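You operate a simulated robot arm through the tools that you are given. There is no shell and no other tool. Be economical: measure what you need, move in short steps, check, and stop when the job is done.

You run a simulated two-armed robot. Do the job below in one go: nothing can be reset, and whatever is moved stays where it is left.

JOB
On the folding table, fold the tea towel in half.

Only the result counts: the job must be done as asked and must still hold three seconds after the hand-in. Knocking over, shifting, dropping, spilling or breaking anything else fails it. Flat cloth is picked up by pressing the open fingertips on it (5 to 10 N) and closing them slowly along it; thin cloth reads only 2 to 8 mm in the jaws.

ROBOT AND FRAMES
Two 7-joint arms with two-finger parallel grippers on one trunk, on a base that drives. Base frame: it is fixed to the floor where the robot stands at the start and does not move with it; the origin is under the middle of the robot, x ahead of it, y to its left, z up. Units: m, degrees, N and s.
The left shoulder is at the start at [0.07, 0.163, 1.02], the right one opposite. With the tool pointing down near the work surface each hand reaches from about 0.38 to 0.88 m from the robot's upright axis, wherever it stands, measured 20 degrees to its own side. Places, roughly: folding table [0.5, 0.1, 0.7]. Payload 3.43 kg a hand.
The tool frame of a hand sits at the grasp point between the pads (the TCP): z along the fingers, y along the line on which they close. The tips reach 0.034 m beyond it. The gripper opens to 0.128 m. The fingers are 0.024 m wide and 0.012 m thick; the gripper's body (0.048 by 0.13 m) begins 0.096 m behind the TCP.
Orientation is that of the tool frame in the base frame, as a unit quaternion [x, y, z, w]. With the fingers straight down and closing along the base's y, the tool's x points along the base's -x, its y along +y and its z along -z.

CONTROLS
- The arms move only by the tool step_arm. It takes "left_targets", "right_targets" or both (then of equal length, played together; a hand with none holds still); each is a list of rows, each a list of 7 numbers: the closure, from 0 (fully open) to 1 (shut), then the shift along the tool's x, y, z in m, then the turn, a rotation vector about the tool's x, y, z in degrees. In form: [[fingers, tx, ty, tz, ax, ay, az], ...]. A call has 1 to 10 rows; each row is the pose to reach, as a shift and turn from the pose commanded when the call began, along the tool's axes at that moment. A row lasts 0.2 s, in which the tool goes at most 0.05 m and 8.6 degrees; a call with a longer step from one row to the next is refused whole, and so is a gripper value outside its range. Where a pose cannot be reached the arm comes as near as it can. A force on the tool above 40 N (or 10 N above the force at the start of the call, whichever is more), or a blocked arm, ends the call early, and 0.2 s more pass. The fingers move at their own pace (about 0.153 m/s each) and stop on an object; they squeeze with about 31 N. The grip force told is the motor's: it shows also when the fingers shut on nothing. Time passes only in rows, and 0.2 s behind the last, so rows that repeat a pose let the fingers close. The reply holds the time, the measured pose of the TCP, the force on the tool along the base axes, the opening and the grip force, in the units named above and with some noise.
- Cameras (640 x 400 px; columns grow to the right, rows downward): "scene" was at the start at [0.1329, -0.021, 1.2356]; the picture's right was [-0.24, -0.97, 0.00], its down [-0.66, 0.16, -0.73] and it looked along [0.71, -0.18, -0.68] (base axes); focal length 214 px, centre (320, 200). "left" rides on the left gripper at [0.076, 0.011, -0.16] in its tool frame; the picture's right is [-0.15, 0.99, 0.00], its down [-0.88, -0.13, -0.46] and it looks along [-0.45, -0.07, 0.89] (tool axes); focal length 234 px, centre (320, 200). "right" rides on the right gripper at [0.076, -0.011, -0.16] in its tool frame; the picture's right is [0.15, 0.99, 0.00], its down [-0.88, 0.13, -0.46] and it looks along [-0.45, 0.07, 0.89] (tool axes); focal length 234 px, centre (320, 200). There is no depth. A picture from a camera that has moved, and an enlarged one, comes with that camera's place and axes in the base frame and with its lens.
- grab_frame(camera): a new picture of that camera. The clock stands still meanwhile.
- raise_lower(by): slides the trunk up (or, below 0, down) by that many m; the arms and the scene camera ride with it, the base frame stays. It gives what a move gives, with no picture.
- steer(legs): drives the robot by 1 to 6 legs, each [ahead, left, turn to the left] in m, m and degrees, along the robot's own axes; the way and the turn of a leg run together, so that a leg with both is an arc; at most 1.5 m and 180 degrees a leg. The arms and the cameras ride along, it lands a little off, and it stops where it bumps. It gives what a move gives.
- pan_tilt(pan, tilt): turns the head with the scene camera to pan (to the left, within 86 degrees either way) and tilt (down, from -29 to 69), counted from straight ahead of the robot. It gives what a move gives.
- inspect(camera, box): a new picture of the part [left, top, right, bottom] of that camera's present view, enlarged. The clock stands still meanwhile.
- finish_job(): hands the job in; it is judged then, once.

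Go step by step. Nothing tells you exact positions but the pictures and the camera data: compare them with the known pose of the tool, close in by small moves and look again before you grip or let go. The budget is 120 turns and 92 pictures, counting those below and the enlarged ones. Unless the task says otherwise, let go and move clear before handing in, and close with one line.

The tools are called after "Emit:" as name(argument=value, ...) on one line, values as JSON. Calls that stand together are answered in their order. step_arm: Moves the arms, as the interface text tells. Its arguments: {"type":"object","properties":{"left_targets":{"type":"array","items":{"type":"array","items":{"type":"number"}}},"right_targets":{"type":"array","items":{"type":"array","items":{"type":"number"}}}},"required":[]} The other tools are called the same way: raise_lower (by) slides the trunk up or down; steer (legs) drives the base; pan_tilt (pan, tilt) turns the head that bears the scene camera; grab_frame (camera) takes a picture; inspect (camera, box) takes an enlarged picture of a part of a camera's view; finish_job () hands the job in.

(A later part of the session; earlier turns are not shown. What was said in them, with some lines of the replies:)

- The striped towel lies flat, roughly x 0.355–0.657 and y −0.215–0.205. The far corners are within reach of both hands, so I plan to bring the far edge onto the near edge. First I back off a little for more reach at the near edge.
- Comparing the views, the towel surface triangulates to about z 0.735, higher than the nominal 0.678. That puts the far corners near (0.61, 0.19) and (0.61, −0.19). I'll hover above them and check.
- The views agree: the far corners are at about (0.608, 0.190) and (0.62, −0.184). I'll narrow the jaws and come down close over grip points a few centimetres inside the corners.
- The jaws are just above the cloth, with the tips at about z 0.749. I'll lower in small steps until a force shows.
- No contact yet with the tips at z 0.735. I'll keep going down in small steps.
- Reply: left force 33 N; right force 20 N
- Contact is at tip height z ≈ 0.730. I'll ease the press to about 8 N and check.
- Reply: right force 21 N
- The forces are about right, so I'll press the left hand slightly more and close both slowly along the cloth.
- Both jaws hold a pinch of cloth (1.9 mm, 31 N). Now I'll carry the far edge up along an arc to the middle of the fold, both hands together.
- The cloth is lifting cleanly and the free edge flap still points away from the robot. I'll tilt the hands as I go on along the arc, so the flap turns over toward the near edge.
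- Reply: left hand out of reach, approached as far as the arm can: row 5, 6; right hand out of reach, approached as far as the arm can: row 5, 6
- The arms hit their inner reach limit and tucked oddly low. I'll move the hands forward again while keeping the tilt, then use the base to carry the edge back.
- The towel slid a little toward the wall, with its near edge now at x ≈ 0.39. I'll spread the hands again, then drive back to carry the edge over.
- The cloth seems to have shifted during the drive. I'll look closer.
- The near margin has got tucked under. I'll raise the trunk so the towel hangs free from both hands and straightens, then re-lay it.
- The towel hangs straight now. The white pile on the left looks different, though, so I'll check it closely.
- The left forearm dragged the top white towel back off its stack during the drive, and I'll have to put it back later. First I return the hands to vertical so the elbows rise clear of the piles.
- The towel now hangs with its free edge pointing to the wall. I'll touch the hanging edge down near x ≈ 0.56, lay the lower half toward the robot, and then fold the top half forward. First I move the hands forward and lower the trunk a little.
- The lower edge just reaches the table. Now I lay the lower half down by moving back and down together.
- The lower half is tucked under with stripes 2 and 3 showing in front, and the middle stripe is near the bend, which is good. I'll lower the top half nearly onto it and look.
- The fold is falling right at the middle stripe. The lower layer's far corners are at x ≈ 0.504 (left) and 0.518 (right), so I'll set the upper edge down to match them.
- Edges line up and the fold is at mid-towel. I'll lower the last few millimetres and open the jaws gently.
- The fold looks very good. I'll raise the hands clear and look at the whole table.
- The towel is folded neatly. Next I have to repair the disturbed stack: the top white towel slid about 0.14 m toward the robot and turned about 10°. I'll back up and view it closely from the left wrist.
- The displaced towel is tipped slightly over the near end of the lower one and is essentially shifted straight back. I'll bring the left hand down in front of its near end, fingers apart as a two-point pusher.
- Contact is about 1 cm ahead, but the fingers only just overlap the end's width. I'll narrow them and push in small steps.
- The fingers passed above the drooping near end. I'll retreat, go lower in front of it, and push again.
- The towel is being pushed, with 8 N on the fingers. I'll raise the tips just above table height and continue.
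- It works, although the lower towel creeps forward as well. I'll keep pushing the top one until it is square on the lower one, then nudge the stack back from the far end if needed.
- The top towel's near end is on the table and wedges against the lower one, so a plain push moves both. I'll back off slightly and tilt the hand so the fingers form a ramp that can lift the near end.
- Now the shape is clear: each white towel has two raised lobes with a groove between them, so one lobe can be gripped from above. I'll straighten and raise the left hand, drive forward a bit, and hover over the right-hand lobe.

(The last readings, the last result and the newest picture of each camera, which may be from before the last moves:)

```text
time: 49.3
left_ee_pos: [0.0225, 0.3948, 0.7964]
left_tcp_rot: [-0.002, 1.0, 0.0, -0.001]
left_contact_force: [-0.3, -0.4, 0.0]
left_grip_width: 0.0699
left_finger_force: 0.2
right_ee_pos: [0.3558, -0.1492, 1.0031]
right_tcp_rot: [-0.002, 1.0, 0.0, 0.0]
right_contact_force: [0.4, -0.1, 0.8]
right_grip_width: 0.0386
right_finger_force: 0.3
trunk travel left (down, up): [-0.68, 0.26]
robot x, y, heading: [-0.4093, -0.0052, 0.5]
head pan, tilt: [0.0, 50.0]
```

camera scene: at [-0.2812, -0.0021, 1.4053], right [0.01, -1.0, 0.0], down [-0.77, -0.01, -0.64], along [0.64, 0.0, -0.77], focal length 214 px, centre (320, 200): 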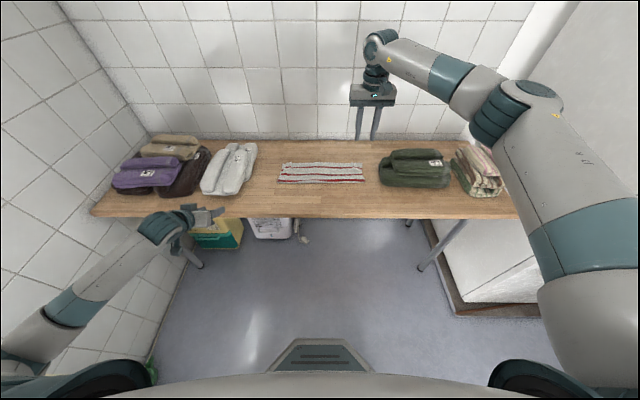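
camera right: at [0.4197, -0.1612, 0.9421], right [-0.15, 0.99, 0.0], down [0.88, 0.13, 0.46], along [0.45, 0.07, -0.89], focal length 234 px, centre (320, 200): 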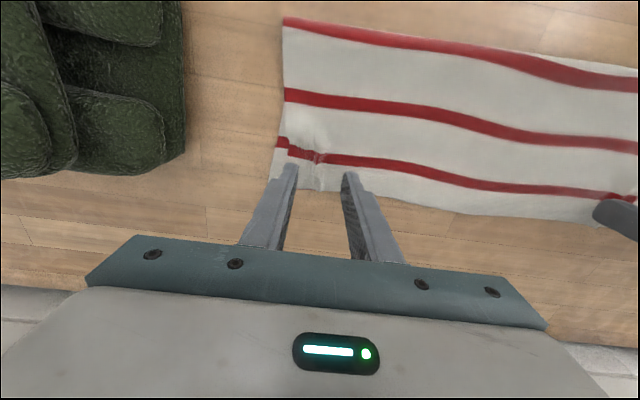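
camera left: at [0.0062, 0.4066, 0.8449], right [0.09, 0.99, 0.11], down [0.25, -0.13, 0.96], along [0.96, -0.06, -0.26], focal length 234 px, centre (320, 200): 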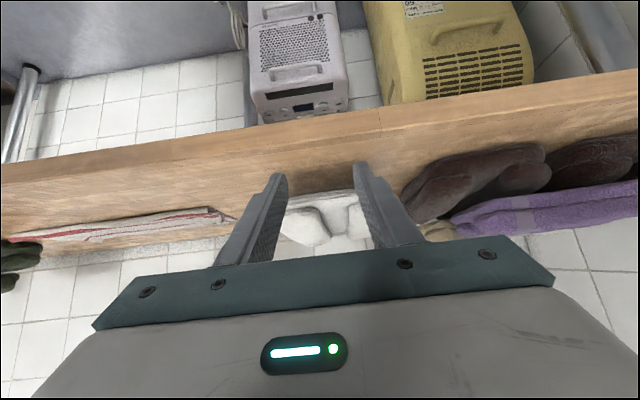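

Emit:
step_arm(left_targets=[[0.453, 0, 0, -0.045, 0, 0, 0], [0.453, 0, 0, -0.09, 0, 0, 0], [0.453, 0, 0, -0.135, 0, 0, 0], [0.453, 0, 0, -0.18, 0, 0, 0], [0.453, 0, 0, -0.18, 0, 0, 0]])

Emit:
steer(legs=[[0.12, 0, 0]])

Emit:
step_arm(left_targets=[[0.453, -0.04, -0.016, 0, 0, 0, 0], [0.453, -0.08, -0.03, 0, 0, 0, 0], [0.453, -0.12, -0.044, 0, 0, 0, 0], [0.453, -0.16, -0.055, 0, 0, 0, 0], [0.453, -0.195, -0.062, 0, 0, 0, 0], [0.453, -0.225, -0.062, 0.03, 0, 0, 0], [0.453, -0.225, -0.062, 0.05, 0, 0, 0], [0.453, -0.225, -0.062, 0.05, 0, 0, 0]])

Emit:
grab_frame(camera="left")

Emit:
grab_frame(camera="scene")

```text
time: 50.5
left_ee_pos: [0.024, 0.395, 0.979]
left_tcp_rot: [-0.004, 1.0, 0.0, -0.002]
left_contact_force: [0.5, 0.6, 0.3]
left_grip_width: 0.0698
left_finger_force: 0.0
right_ee_pos: [0.3575, -0.1493, 1.0017]
right_tcp_rot: [-0.003, 1.0, 0.001, 0.0]
right_contact_force: [0.5, 0.4, 0.6]
right_grip_width: 0.0383
right_finger_force: 0.0
trunk travel left (down, up): [-0.68, 0.26]
robot x, y, heading: [-0.4091, -0.0035, 0.4]
head pan, tilt: [0.0, 50.0]
```

```text
time: 51.8
left_ee_pos: [0.1428, 0.3959, 0.9792]
left_tcp_rot: [-0.003, 1.0, 0.0, -0.002]
left_contact_force: [0.3, -0.2, -0.8]
left_grip_width: 0.07
left_finger_force: 0.0
right_ee_pos: [0.4738, -0.1493, 1.0023]
right_tcp_rot: [-0.003, 1.0, 0.001, -0.001]
right_contact_force: [0.1, 1.1, -0.5]
right_grip_width: 0.0384
right_finger_force: 0.1
trunk travel left (down, up): [-0.68, 0.26]
robot x, y, heading: [-0.2933, -0.0017, 0.4]
head pan, tilt: [0.0, 50.0]
```

```text
time: 53.6
left_ee_pos: [0.3667, 0.3337, 0.929]
left_tcp_rot: [-0.002, 1.0, 0.0, -0.002]
left_contact_force: [0.1, 0.3, 0.0]
left_grip_width: 0.0701
left_finger_force: 0.1
right_ee_pos: [0.4748, -0.1494, 1.002]
right_tcp_rot: [-0.002, 1.0, 0.0, 0.0]
right_contact_force: [0.0, -0.3, -0.9]
right_grip_width: 0.0383
right_finger_force: 0.1
trunk travel left (down, up): [-0.68, 0.26]
robot x, y, heading: [-0.2917, 0.0004, 0.5]
head pan, tilt: [0.0, 50.0]
```

```text
21 pictures are left
camera left: at [0.2903, 0.345, 1.0887], right [0.14, 0.99, 0.0], down [0.88, -0.13, 0.45], along [0.45, -0.06, -0.89], focal length 234 px, centre (320, 200)
```

left: 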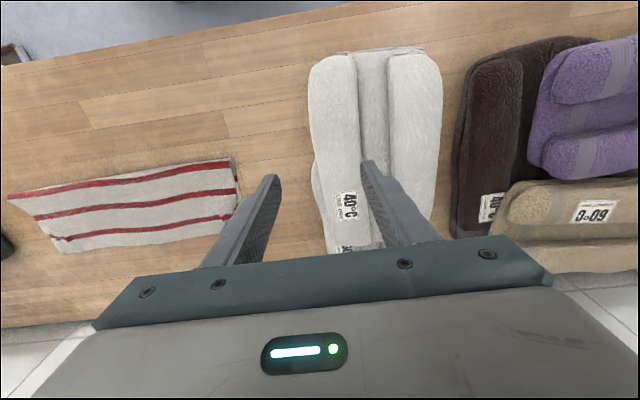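

```text
20 pictures are left
camera scene: at [-0.1638, -0.0016, 1.4054], right [0.01, -1.0, 0.0], down [-0.77, 0.0, -0.64], along [0.64, 0.0, -0.77], focal length 214 px, centre (320, 200)
```

scene: 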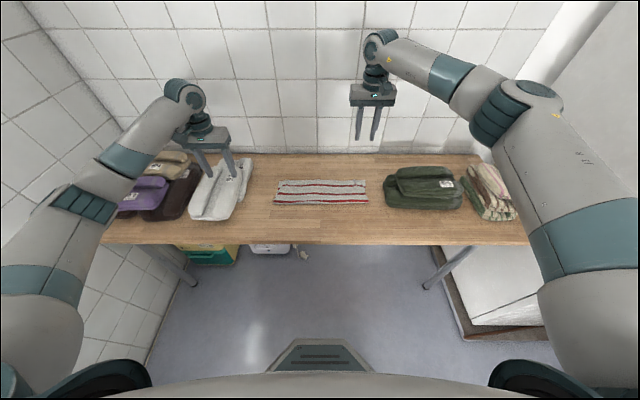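

Emit:
inspect(camera="scene", box=[150, 130, 270, 230])

Emit:
inspect(camera="left", box=[240, 30, 480, 240])

```text
4.00 times, centred on (210, 180) of scene
camera zoom: at [-0.1638, -0.0016, 1.4054], right [0.01, -1.0, 0.0], down [-0.77, 0.0, -0.64], along [0.64, 0.0, -0.77], focal length 858 px, centre (760, 280)
```

zoom: 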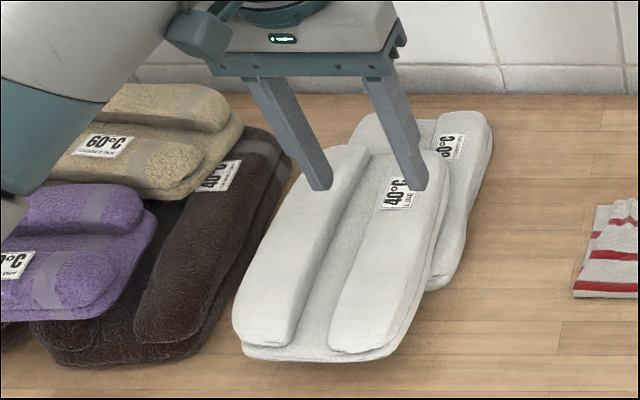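

```text
1.90 times, centred on (360, 135) of left
camera zoom: at [0.2903, 0.345, 1.0887], right [0.14, 0.99, 0.0], down [0.88, -0.13, 0.45], along [0.45, -0.06, -0.89], focal length 446 px, centre (244, 324)
```

zoom: 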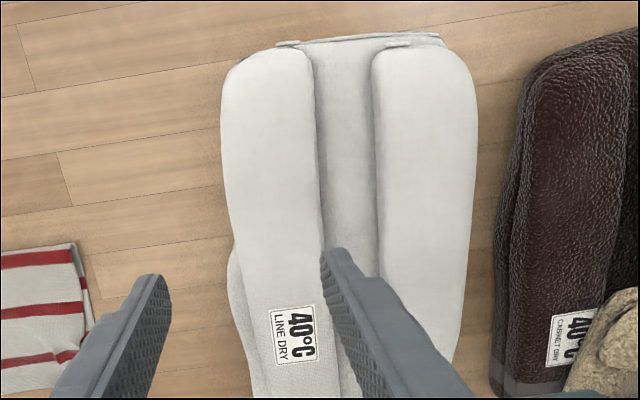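

Triangulating again, the lobe top is only at z ≈ 0.79, the lobe spans y 0.325–0.387, and the groove runs to 0.425. I'll centre the jaws on the lobe and come down closer.

Emit:
step_arm(left_targets=[[0.42, -0.01, 0.012, 0.03, 0, 0, 0], [0.42, -0.018, 0.0225, 0.06, 0, 0, 0], [0.42, -0.018, 0.0225, 0.092, 0, 0, 0], [0.42, -0.018, 0.0225, 0.092, 0, 0, 0]])

Emit:
inspect(camera="left", box=[200, 60, 440, 260])

```text
time: 54.6
left_ee_pos: [0.3871, 0.3588, 0.8348]
left_tcp_rot: [-0.003, 1.0, 0.0, -0.002]
left_contact_force: [0.5, 0.5, 0.6]
left_grip_width: 0.0743
left_finger_force: 0.0
right_ee_pos: [0.4751, -0.1488, 1.0035]
right_tcp_rot: [-0.002, 1.0, 0.0, 0.0]
right_contact_force: [-0.4, 0.5, 0.5]
right_grip_width: 0.0386
right_finger_force: 0.0
trunk travel left (down, up): [-0.68, 0.26]
robot x, y, heading: [-0.292, -0.0013, 0.5]
head pan, tilt: [0.0, 50.0]
```

```text
2.00 times, centred on (320, 160) of left
camera zoom: at [0.3115, 0.3696, 0.9956], right [0.14, 0.99, 0.0], down [0.88, -0.13, 0.45], along [0.45, -0.06, -0.89], focal length 468 px, centre (320, 280)
```

zoom: 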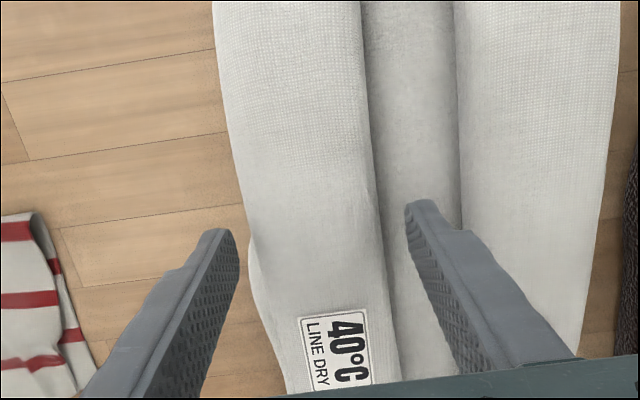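

Emit:
step_arm(left_targets=[[0.38, 0.005, -0.005, 0.008, 0, 0, 0], [0.38, 0.008, -0.005, 0.016, 0, 0, 0], [0.38, 0.008, -0.005, 0.024, 0, 0, 0], [0.38, 0.008, -0.005, 0.024, 0, 0, 0]])

Emit:
inspect(camera="left", box=[200, 60, 440, 260])

```text
time: 55.6
left_ee_pos: [0.3789, 0.3515, 0.8152]
left_tcp_rot: [-0.003, 1.0, 0.0, 0.002]
left_contact_force: [1.6, 2.4, 25.9]
left_grip_width: 0.0803
left_finger_force: 1.3
right_ee_pos: [0.4723, -0.1504, 1.0048]
right_tcp_rot: [-0.003, 1.0, 0.001, 0.0]
right_contact_force: [-0.2, -0.1, 0.2]
right_grip_width: 0.0383
right_finger_force: 0.0
trunk travel left (down, up): [-0.68, 0.26]
robot x, y, heading: [-0.293, -0.0035, 0.5]
head pan, tilt: [0.0, 50.0]
```

```text
2.00 times, centred on (320, 160) of left
camera zoom: at [0.3007, 0.3633, 0.9754], right [0.14, 0.99, 0.0], down [0.88, -0.13, 0.46], along [0.45, -0.06, -0.89], focal length 468 px, centre (320, 280)
```

zoom: 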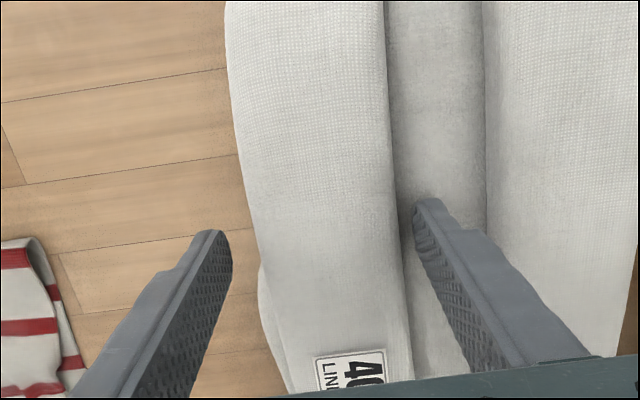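

The groove finger has bottomed out at tip z ≈ 0.781. I'll lift 4 mm and close on the lobe.

Emit:
step_arm(left_targets=[[0.38, 0, 0, -0.005, 0, 0, 0], [0.42, 0, 0, -0.005, 0, 0, 0], [0.48, 0, 0, -0.005, 0, 0, 0], [0.54, 0, 0, -0.005, 0, 0, 0], [0.6, 0, 0, -0.005, 0, 0, 0], [0.68, 0, 0, -0.005, 0, 0, 0], [0.78, 0, 0, -0.005, 0, 0, 0], [0.78, 0, 0, -0.005, 0, 0, 0]])

Emit:
inspect(camera="left", box=[200, 60, 440, 260])

```text
time: 57.4
left_ee_pos: [0.3773, 0.352, 0.8156]
left_tcp_rot: [-0.002, 1.0, 0.0, -0.002]
left_contact_force: [-2.7, 2.7, 2.3]
left_grip_width: 0.0555
left_finger_force: 30.9
right_ee_pos: [0.4744, -0.1497, 1.0031]
right_tcp_rot: [-0.003, 1.0, 0.001, 0.001]
right_contact_force: [0.1, 0.3, 0.6]
right_grip_width: 0.0385
right_finger_force: 0.1
trunk travel left (down, up): [-0.68, 0.26]
robot x, y, heading: [-0.2906, 0.0002, 0.3]
head pan, tilt: [0.0, 50.0]
```

```text
2.00 times, centred on (320, 160) of left
camera zoom: at [0.3013, 0.3636, 0.9763], right [0.14, 0.99, 0.0], down [0.88, -0.13, 0.45], along [0.45, -0.06, -0.89], focal length 468 px, centre (320, 280)
```

zoom: 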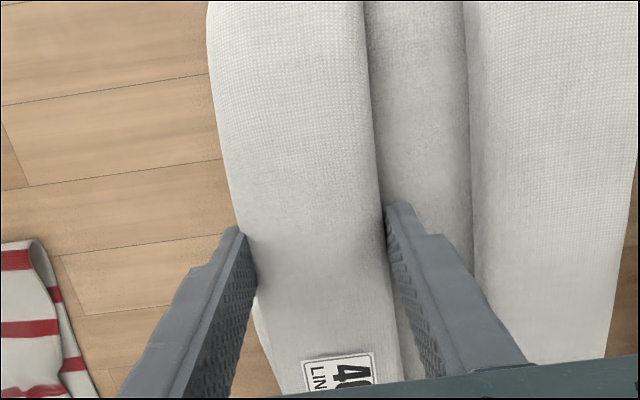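

Firm grip on the lobe (55 mm, 31 N). I'll lift slightly and check that the whole towel comes up.

Emit:
step_arm(left_targets=[[0.78, 0, 0, -0.008, 0, 0, 0], [0.78, 0, 0, -0.018, 0, 0, 0], [0.78, 0, 0, -0.028, 0, 0, 0], [0.78, 0, 0, -0.038, 0, 0, 0], [0.78, 0, 0, -0.045, 0, 0, 0], [0.78, 0, 0, -0.045, 0, 0, 0]])

Emit:
inspect(camera="scene", box=[150, 130, 270, 230])

```text
time: 58.8
left_ee_pos: [0.3783, 0.3525, 0.8603]
left_tcp_rot: [-0.003, 1.0, -0.001, -0.001]
left_contact_force: [-0.1, 0.2, -2.3]
left_grip_width: 0.0556
left_finger_force: 31.2
right_ee_pos: [0.4743, -0.1498, 1.0029]
right_tcp_rot: [-0.003, 1.0, 0.0, 0.0]
right_contact_force: [0.0, 0.1, -0.5]
right_grip_width: 0.0383
right_finger_force: 0.0
trunk travel left (down, up): [-0.68, 0.26]
robot x, y, heading: [-0.2926, 0.0029, 0.3]
head pan, tilt: [0.0, 50.0]
```

```text
4.00 times, centred on (210, 180) of scene
camera zoom: at [-0.1634, -0.001, 1.4053], right [0.01, -1.0, 0.0], down [-0.77, 0.0, -0.64], along [0.64, 0.0, -0.77], focal length 858 px, centre (760, 280)
```

zoom: 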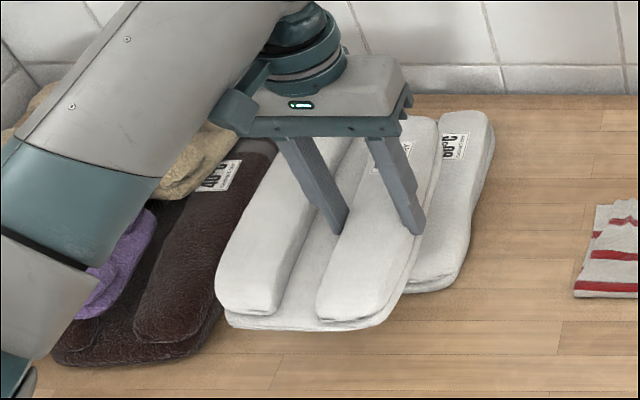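

The towel lifts level and light. I'll drive forward 0.10 m to bring it over the lower towel.

Emit:
steer(legs=[[0.1, 0, 0]])

Emit:
inspect(camera="scene", box=[130, 130, 270, 250])

Emit:
inspect(camera="left", box=[200, 20, 480, 250])

```text
time: 59.9
left_ee_pos: [0.4776, 0.3546, 0.8618]
left_tcp_rot: [-0.004, 1.0, 0.0, -0.002]
left_contact_force: [-0.6, 0.8, -3.3]
left_grip_width: 0.0557
left_finger_force: 31.0
right_ee_pos: [0.574, -0.1478, 1.0021]
right_tcp_rot: [-0.003, 1.0, 0.0, 0.0]
right_contact_force: [1.0, 0.0, 0.3]
right_grip_width: 0.0384
right_finger_force: 0.2
trunk travel left (down, up): [-0.68, 0.26]
robot x, y, heading: [-0.1963, 0.0029, 0.1]
head pan, tilt: [0.0, 50.0]
```

```text
3.33 times, centred on (200, 190) of scene
camera zoom: at [-0.0645, -0.0004, 1.4053], right [0.01, -1.0, 0.0], down [-0.77, -0.01, -0.64], along [0.64, 0.0, -0.77], focal length 715 px, centre (720, 233)
```

zoom: 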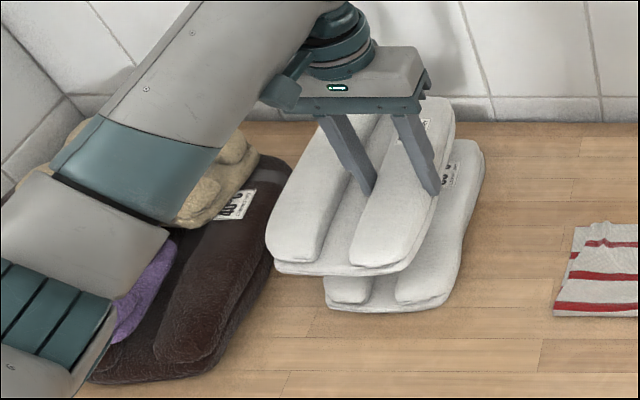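

```text
1.74 times, centred on (340, 135) of left
camera zoom: at [0.4007, 0.3654, 1.0212], right [0.14, 0.99, 0.0], down [0.88, -0.12, 0.45], along [0.45, -0.06, -0.89], focal length 407 px, centre (285, 313)
```

zoom: 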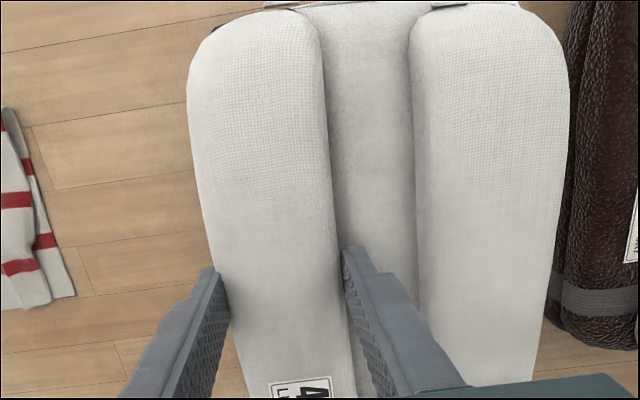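

Near ends are aligned in x; the top needs about −0.014 m in y. I'll correct and lower it.

Emit:
step_arm(left_targets=[[0.78, -0.002, -0.007, 0.0, 0, 0, 0], [0.78, -0.003, -0.014, 0.01, 0, 0, 0], [0.78, -0.003, -0.014, 0.02, 0, 0, 0], [0.78, -0.003, -0.014, 0.03, 0, 0, 0], [0.78, -0.003, -0.014, 0.037, 0, 0, 0], [0.78, -0.003, -0.014, 0.041, 0, 0, 0], [0.78, -0.003, -0.014, 0.041, 0, 0, 0]])

Emit:
inspect(camera="scene", box=[130, 130, 270, 250])

```text
time: 61.5
left_ee_pos: [0.4791, 0.3408, 0.8194]
left_tcp_rot: [-0.004, 1.0, 0.0, -0.001]
left_contact_force: [-0.5, -0.5, -3.5]
left_grip_width: 0.0554
left_finger_force: 30.7
right_ee_pos: [0.5739, -0.1486, 1.0022]
right_tcp_rot: [-0.004, 1.0, 0.0, 0.0]
right_contact_force: [0.5, -0.2, -0.8]
right_grip_width: 0.0386
right_finger_force: 0.0
trunk travel left (down, up): [-0.68, 0.26]
robot x, y, heading: [-0.1977, -0.0, 0.2]
head pan, tilt: [0.0, 50.0]
```

```text
3.33 times, centred on (200, 190) of scene
camera zoom: at [-0.0646, -0.0004, 1.4053], right [0.01, -1.0, 0.0], down [-0.77, -0.01, -0.64], along [0.64, 0.0, -0.77], focal length 715 px, centre (720, 233)
```

zoom: 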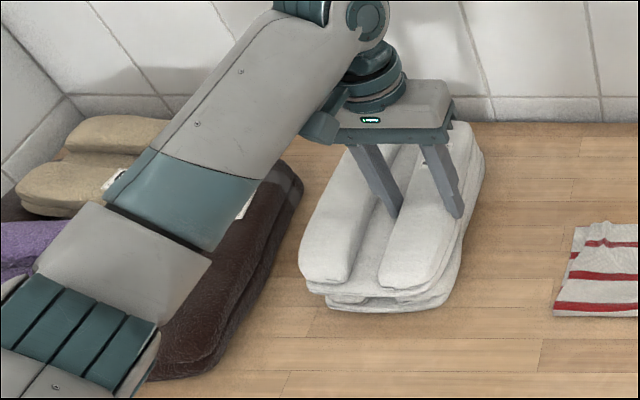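

Emit:
step_arm(left_targets=[[0.78, 0, -0.003, 0.003, 0, 0, 0], [0.78, 0, -0.003, 0.006, 0, 0, 0], [0.78, 0, -0.003, 0.006, 0, 0, 0]])

```text
time: 62.3
left_ee_pos: [0.4784, 0.3377, 0.8147]
left_tcp_rot: [-0.004, 1.0, 0.0, -0.001]
left_contact_force: [2.8, 1.1, 8.8]
left_grip_width: 0.0557
left_finger_force: 31.0
right_ee_pos: [0.5716, -0.1476, 1.0034]
right_tcp_rot: [-0.003, 1.0, 0.0, 0.0]
right_contact_force: [0.4, -0.3, 1.0]
right_grip_width: 0.0379
right_finger_force: 0.0
trunk travel left (down, up): [-0.68, 0.26]
robot x, y, heading: [-0.1929, 0.0035, 0.4]
head pan, tilt: [0.0, 50.0]
```

The top has settled with light contact. While still holding it, I'll press gently and drag the pair back part of the way to see whether the lower one follows.

Emit:
step_arm(left_targets=[[0.78, 0.005, 0, 0.001, 0, 0, 0], [0.78, 0.012, 0, 0.001, 0, 0, 0], [0.78, 0.019, 0, 0.001, 0, 0, 0], [0.78, 0.026, 0, 0.001, 0, 0, 0], [0.78, 0.033, 0, 0.001, 0, 0, 0], [0.78, 0.04, 0, 0.001, 0, 0, 0], [0.78, 0.04, 0, 0.001, 0, 0, 0]])

Emit:
inspect(camera="scene", box=[130, 130, 270, 250])

```text
time: 63.9
left_ee_pos: [0.4399, 0.336, 0.8158]
left_tcp_rot: [-0.002, 1.0, 0.001, 0.0]
left_contact_force: [14.8, -0.3, 23.9]
left_grip_width: 0.0556
left_finger_force: 30.6
right_ee_pos: [0.5733, -0.1507, 1.0021]
right_tcp_rot: [-0.003, 1.0, 0.001, 0.0]
right_contact_force: [1.0, 0.4, 0.2]
right_grip_width: 0.0383
right_finger_force: 0.1
trunk travel left (down, up): [-0.68, 0.26]
robot x, y, heading: [-0.1921, 0.0018, 0.2]
head pan, tilt: [0.0, 50.0]
```

```text
3.33 times, centred on (200, 190) of scene
camera zoom: at [-0.0663, -0.0023, 1.4055], right [0.01, -1.0, 0.0], down [-0.77, 0.0, -0.64], along [0.64, 0.01, -0.77], focal length 715 px, centre (720, 233)
```

zoom: 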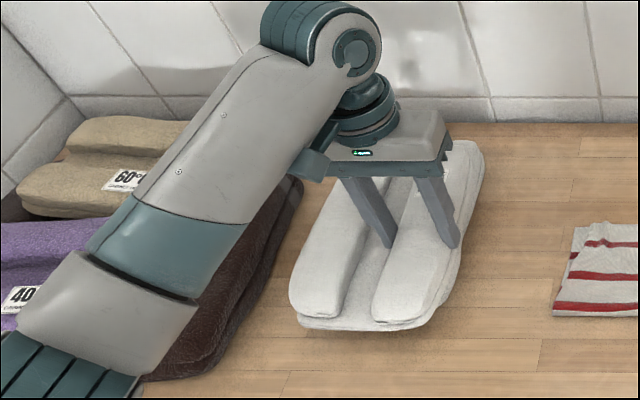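

The top slid on its own, so I'll lift it back into alignment with the lower one, release it, and push the stack squarely from its far end.

Emit:
step_arm(left_targets=[[0.78, 0, 0, -0.012, 0, 0, 0], [0.78, 0, 0, -0.022, 0, 0, 0], [0.78, -0.015, 0, -0.022, 0, 0, 0], [0.78, -0.03, 0, -0.022, 0, 0, 0], [0.78, -0.042, 0, -0.022, 0, 0, 0], [0.78, -0.042, 0, -0.012, 0, 0, 0], [0.78, -0.042, 0, -0.004, 0, 0, 0], [0.78, -0.042, 0, -0.002, 0, 0, 0], [0.78, -0.042, 0, -0.002, 0, 0, 0]])

```text
time: 65.9
left_ee_pos: [0.4811, 0.3372, 0.816]
left_tcp_rot: [-0.003, 1.0, 0.0, -0.002]
left_contact_force: [1.4, 1.1, 5.4]
left_grip_width: 0.0555
left_finger_force: 31.1
right_ee_pos: [0.5724, -0.1487, 1.0023]
right_tcp_rot: [-0.003, 1.0, 0.0, 0.0]
right_contact_force: [-0.5, 0.2, 0.7]
right_grip_width: 0.0384
right_finger_force: 0.0
trunk travel left (down, up): [-0.68, 0.26]
robot x, y, heading: [-0.2, -0.0003, 0.5]
head pan, tilt: [0.0, 50.0]
```

Emit:
step_arm(left_targets=[[0.7, 0, 0, 0, 0, 0, 0], [0.6, 0, 0, 0, 0, 0, 0], [0.5, 0, 0, 0, 0, 0, 0], [0.4, 0, 0, 0, 0, 0, 0], [0.4, 0, 0, -0.03, 0, 0, 0], [0.4, 0, 0, -0.07, 0, 0, 0], [0.4, 0, 0, -0.11, 0, 0, 0], [0.4, 0, 0, -0.15, 0, 0, 0], [0.3, 0, 0.01, -0.15, 0, 0, 0], [0.3, 0, 0.02, -0.15, 0, 0, 0]], right_targets=[[0.7, 0.03, 0, 0, 0, 0, 0], [0.7, 0.06, 0, 0, 0, 0, 0], [0.7, 0.09, 0, 0, 0, 0, 0], [0.7, 0.12, 0, 0, 0, 0, 0], [0.7, 0.14, 0, 0, 0, 0, 0], [0.7, 0.16, 0, 0, 0, 0, 0], [0.7, 0.16, 0, 0, 0, 0, 0], [0.7, 0.16, 0, 0, 0, 0, 0], [0.7, 0.16, 0, 0, 0, 0, 0], [0.7, 0.16, 0, 0, 0, 0, 0]])

Emit:
steer(legs=[[0.13, 0, 0]])

Emit:
inspect(camera="scene", box=[60, 120, 300, 270])

Emit:
grab_frame(camera="left")

```text
time: 68.1
left_ee_pos: [0.4836, 0.3587, 0.9653]
left_tcp_rot: [-0.003, 1.0, 0.0, -0.001]
left_contact_force: [-0.6, -0.7, 0.0]
left_grip_width: 0.0896
left_finger_force: 0.1
right_ee_pos: [0.4139, -0.1496, 1.0016]
right_tcp_rot: [-0.004, 1.0, 0.0, 0.0]
right_contact_force: [0.6, 0.5, -0.5]
right_grip_width: 0.0383
right_finger_force: 0.0
trunk travel left (down, up): [-0.68, 0.26]
robot x, y, heading: [-0.1938, 0.0007, 0.5]
head pan, tilt: [0.0, 50.0]
```

```text
time: 69.4
left_ee_pos: [0.6096, 0.3607, 0.9667]
left_tcp_rot: [-0.005, 1.0, 0.0, -0.001]
left_contact_force: [0.1, 0.2, -0.7]
left_grip_width: 0.0897
left_finger_force: 0.0
right_ee_pos: [0.542, -0.147, 1.0023]
right_tcp_rot: [-0.004, 1.0, 0.0, -0.001]
right_contact_force: [-0.5, -0.3, -0.2]
right_grip_width: 0.0385
right_finger_force: 0.1
trunk travel left (down, up): [-0.68, 0.26]
robot x, y, heading: [-0.0696, 0.0014, 0.4]
head pan, tilt: [0.0, 50.0]
```

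```text
2.67 times, centred on (180, 195) of scene
camera zoom: at [0.0626, 0.0006, 1.4055], right [0.01, -1.0, 0.0], down [-0.77, -0.01, -0.64], along [0.64, 0.01, -0.77], focal length 572 px, centre (693, 213)
```

zoom: 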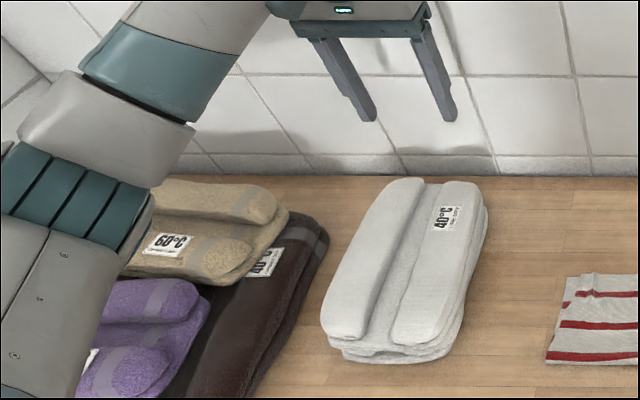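

```text
8 pictures are left
camera left: at [0.534, 0.3711, 1.1262], right [0.14, 0.99, 0.0], down [0.88, -0.12, 0.45], along [0.45, -0.06, -0.89], focal length 234 px, centre (320, 200)
```

left: 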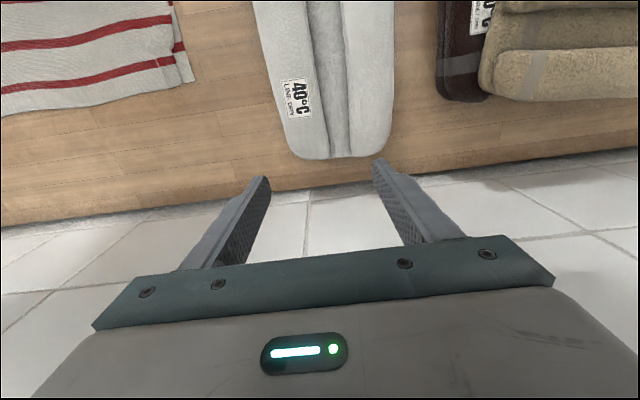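

The stack is aligned again and sits about 0.076 m too far forward. I'll bring the fingers down behind its far end, in the gap before the wall.

Emit:
step_arm(left_targets=[[0.4, -0.03, 0.012, 0, 0, 0, 0], [0.4, -0.058, 0.024, 0, 0, 0, 0], [0.4, -0.06, 0.024, 0.03, 0, 0, 0], [0.4, -0.06, 0.024, 0.07, 0, 0, 0], [0.4, -0.06, 0.024, 0.1, 0, 0, 0], [0.4, -0.06, 0.024, 0.13, 0, 0, 0], [0.4, -0.06, 0.024, 0.13, 0, 0, 0]])

Emit:
grab_frame(camera="left")

```text
time: 71.0
left_ee_pos: [0.6695, 0.3864, 0.836]
left_tcp_rot: [-0.004, 1.0, 0.0, -0.001]
left_contact_force: [-0.2, -0.2, -0.1]
left_grip_width: 0.0769
left_finger_force: 0.1
right_ee_pos: [0.5434, -0.1466, 1.0022]
right_tcp_rot: [-0.004, 1.0, 0.0, 0.001]
right_contact_force: [0.2, -0.3, 0.7]
right_grip_width: 0.0385
right_finger_force: 0.1
trunk travel left (down, up): [-0.68, 0.26]
robot x, y, heading: [-0.0619, -0.0021, 0.5]
head pan, tilt: [0.0, 50.0]
```

```text
7 pictures are left
camera left: at [0.5925, 0.3976, 0.9956], right [0.14, 0.99, 0.0], down [0.88, -0.12, 0.45], along [0.45, -0.06, -0.89], focal length 234 px, centre (320, 200)
```

left: 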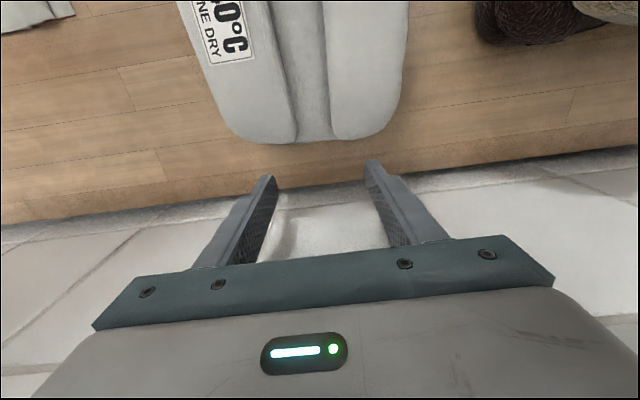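

Clear behind the stack. I'll lower the rest and push it back gently to its original far-end line.

Emit:
step_arm(left_targets=[[0.4, 0, 0, 0.03, 0, 0, 0], [0.4, 0, 0, 0.054, 0, 0, 0], [0.4, 0.012, 0, 0.054, 0, 0, 0], [0.4, 0.022, 0, 0.054, 0, 0, 0], [0.4, 0.032, 0, 0.054, 0, 0, 0], [0.4, 0.042, 0, 0.054, 0, 0, 0], [0.4, 0.052, 0, 0.054, 0, 0, 0], [0.4, 0.062, 0, 0.054, 0, 0, 0], [0.4, 0.07, 0, 0.054, 0, 0, 0], [0.4, 0.07, 0, 0.054, 0, 0, 0]])

Emit:
grab_frame(camera="left")

```text
time: 73.2
left_ee_pos: [0.5995, 0.3847, 0.7827]
left_tcp_rot: [-0.004, 1.0, 0.0, -0.003]
left_contact_force: [2.2, 0.4, 0.3]
left_grip_width: 0.0772
left_finger_force: 0.4
right_ee_pos: [0.5428, -0.1476, 1.002]
right_tcp_rot: [-0.004, 1.0, 0.0, 0.0]
right_contact_force: [-0.3, -0.4, 0.8]
right_grip_width: 0.0382
right_finger_force: 0.0
trunk travel left (down, up): [-0.68, 0.26]
robot x, y, heading: [-0.0684, 0.0005, 0.4]
head pan, tilt: [0.0, 50.0]
```

```text
6 pictures are left
camera left: at [0.5232, 0.3951, 0.9429], right [0.14, 0.99, 0.0], down [0.88, -0.12, 0.45], along [0.45, -0.06, -0.89], focal length 234 px, centre (320, 200)
```

left: 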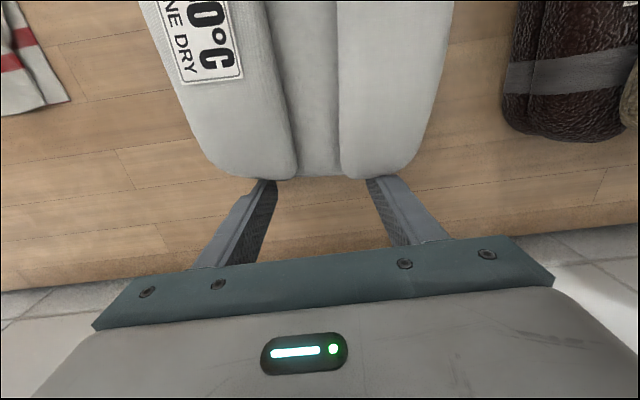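

Emit:
step_arm(left_targets=[[0.4, 0.008, 0, 0, 0, 0, 0], [0.4, 0.015, 0, 0, 0, 0, 0], [0.4, 0.021, 0, 0, 0, 0, 0], [0.4, 0.021, 0, 0, 0, 0, 0], [0.4, 0.005, 0, 0, 0, 0, 0], [0.4, -0.01, 0, 0, 0, 0, 0], [0.4, -0.02, 0, -0.03, 0, 0, 0], [0.4, -0.02, 0, -0.07, 0, 0, 0], [0.4, -0.02, 0, -0.11, 0, 0, 0], [0.4, -0.02, 0, -0.15, 0, 0, 0]])

Emit:
step_arm(left_targets=[[0.4, 0, -0.03, -0.03, 0, 0, 0], [0.4, 0, -0.06, -0.04, 0, 0, 0], [0.4, 0, -0.09, -0.04, 0, 0, 0], [0.4, 0.02, -0.12, -0.04, 0, 0, 0], [0.4, 0.03, -0.13, -0.04, 0, 0, 0], [0.4, 0.038, -0.13, -0.04, 0, 0, 0], [0.4, 0.038, -0.13, -0.04, 0, 0, 0]])

Emit:
grab_frame(camera="left")

Emit:
grab_frame(camera="scene")

```text
time: 75.4
left_ee_pos: [0.6205, 0.3867, 0.9307]
left_tcp_rot: [-0.005, 1.0, 0.0, -0.002]
left_contact_force: [0.4, -0.7, -0.8]
left_grip_width: 0.0765
left_finger_force: 0.0
right_ee_pos: [0.5416, -0.1477, 1.0025]
right_tcp_rot: [-0.005, 1.0, 0.0, 0.0]
right_contact_force: [1.1, -0.1, 0.0]
right_grip_width: 0.0384
right_finger_force: 0.1
trunk travel left (down, up): [-0.68, 0.26]
robot x, y, heading: [-0.0642, 0.0015, 0.7]
head pan, tilt: [0.0, 50.0]
```

```text
time: 77.0
left_ee_pos: [0.5837, 0.2549, 0.9711]
left_tcp_rot: [-0.004, 1.0, 0.0, -0.002]
left_contact_force: [0.6, -0.3, -0.1]
left_grip_width: 0.0767
left_finger_force: 0.2
right_ee_pos: [0.5423, -0.1473, 1.0027]
right_tcp_rot: [-0.005, 1.0, 0.001, 0.0]
right_contact_force: [0.7, -0.4, -0.2]
right_grip_width: 0.038
right_finger_force: 0.0
trunk travel left (down, up): [-0.68, 0.26]
robot x, y, heading: [-0.0702, 0.0038, 0.4]
head pan, tilt: [0.0, 50.0]
```

```text
5 pictures are left
camera left: at [0.5071, 0.2659, 1.1317], right [0.14, 0.99, 0.0], down [0.88, -0.12, 0.45], along [0.45, -0.06, -0.89], focal length 234 px, centre (320, 200)
```

left: 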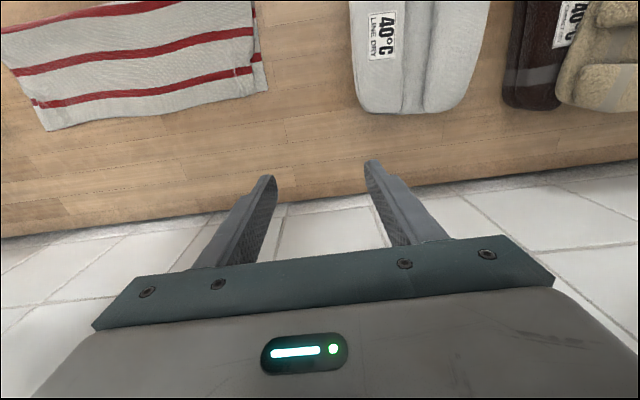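

```text
4 pictures are left
camera scene: at [0.0632, 0.0006, 1.4053], right [0.01, -1.0, 0.0], down [-0.77, -0.01, -0.64], along [0.64, 0.01, -0.77], focal length 214 px, centre (320, 200)
```

scene: 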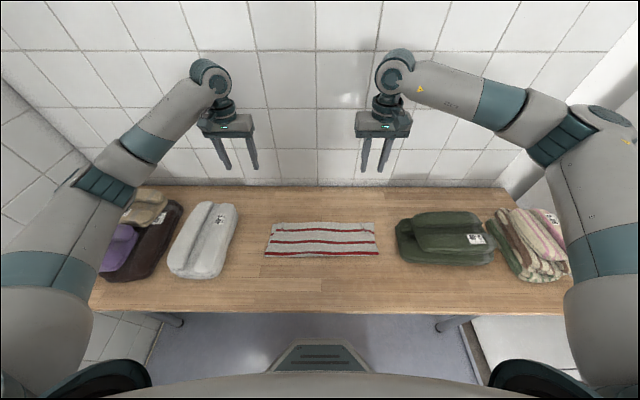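

The white stack is back where it was: its label and outline match the first wrist picture to within 2–3 pixels, and the neighbouring piles match too. The tea towel lies folded in half with its edges aligned, and both hands are clear, so I hand in.

Emit:
finish_job()

```text
The job is handed in.
```

The tea towel lies folded in half on the folding table; along the way my left forearm dragged the top towel of the white stack out of place, and handling that also shifted the lower one, but I put both back to within a few millimetres of where they started.
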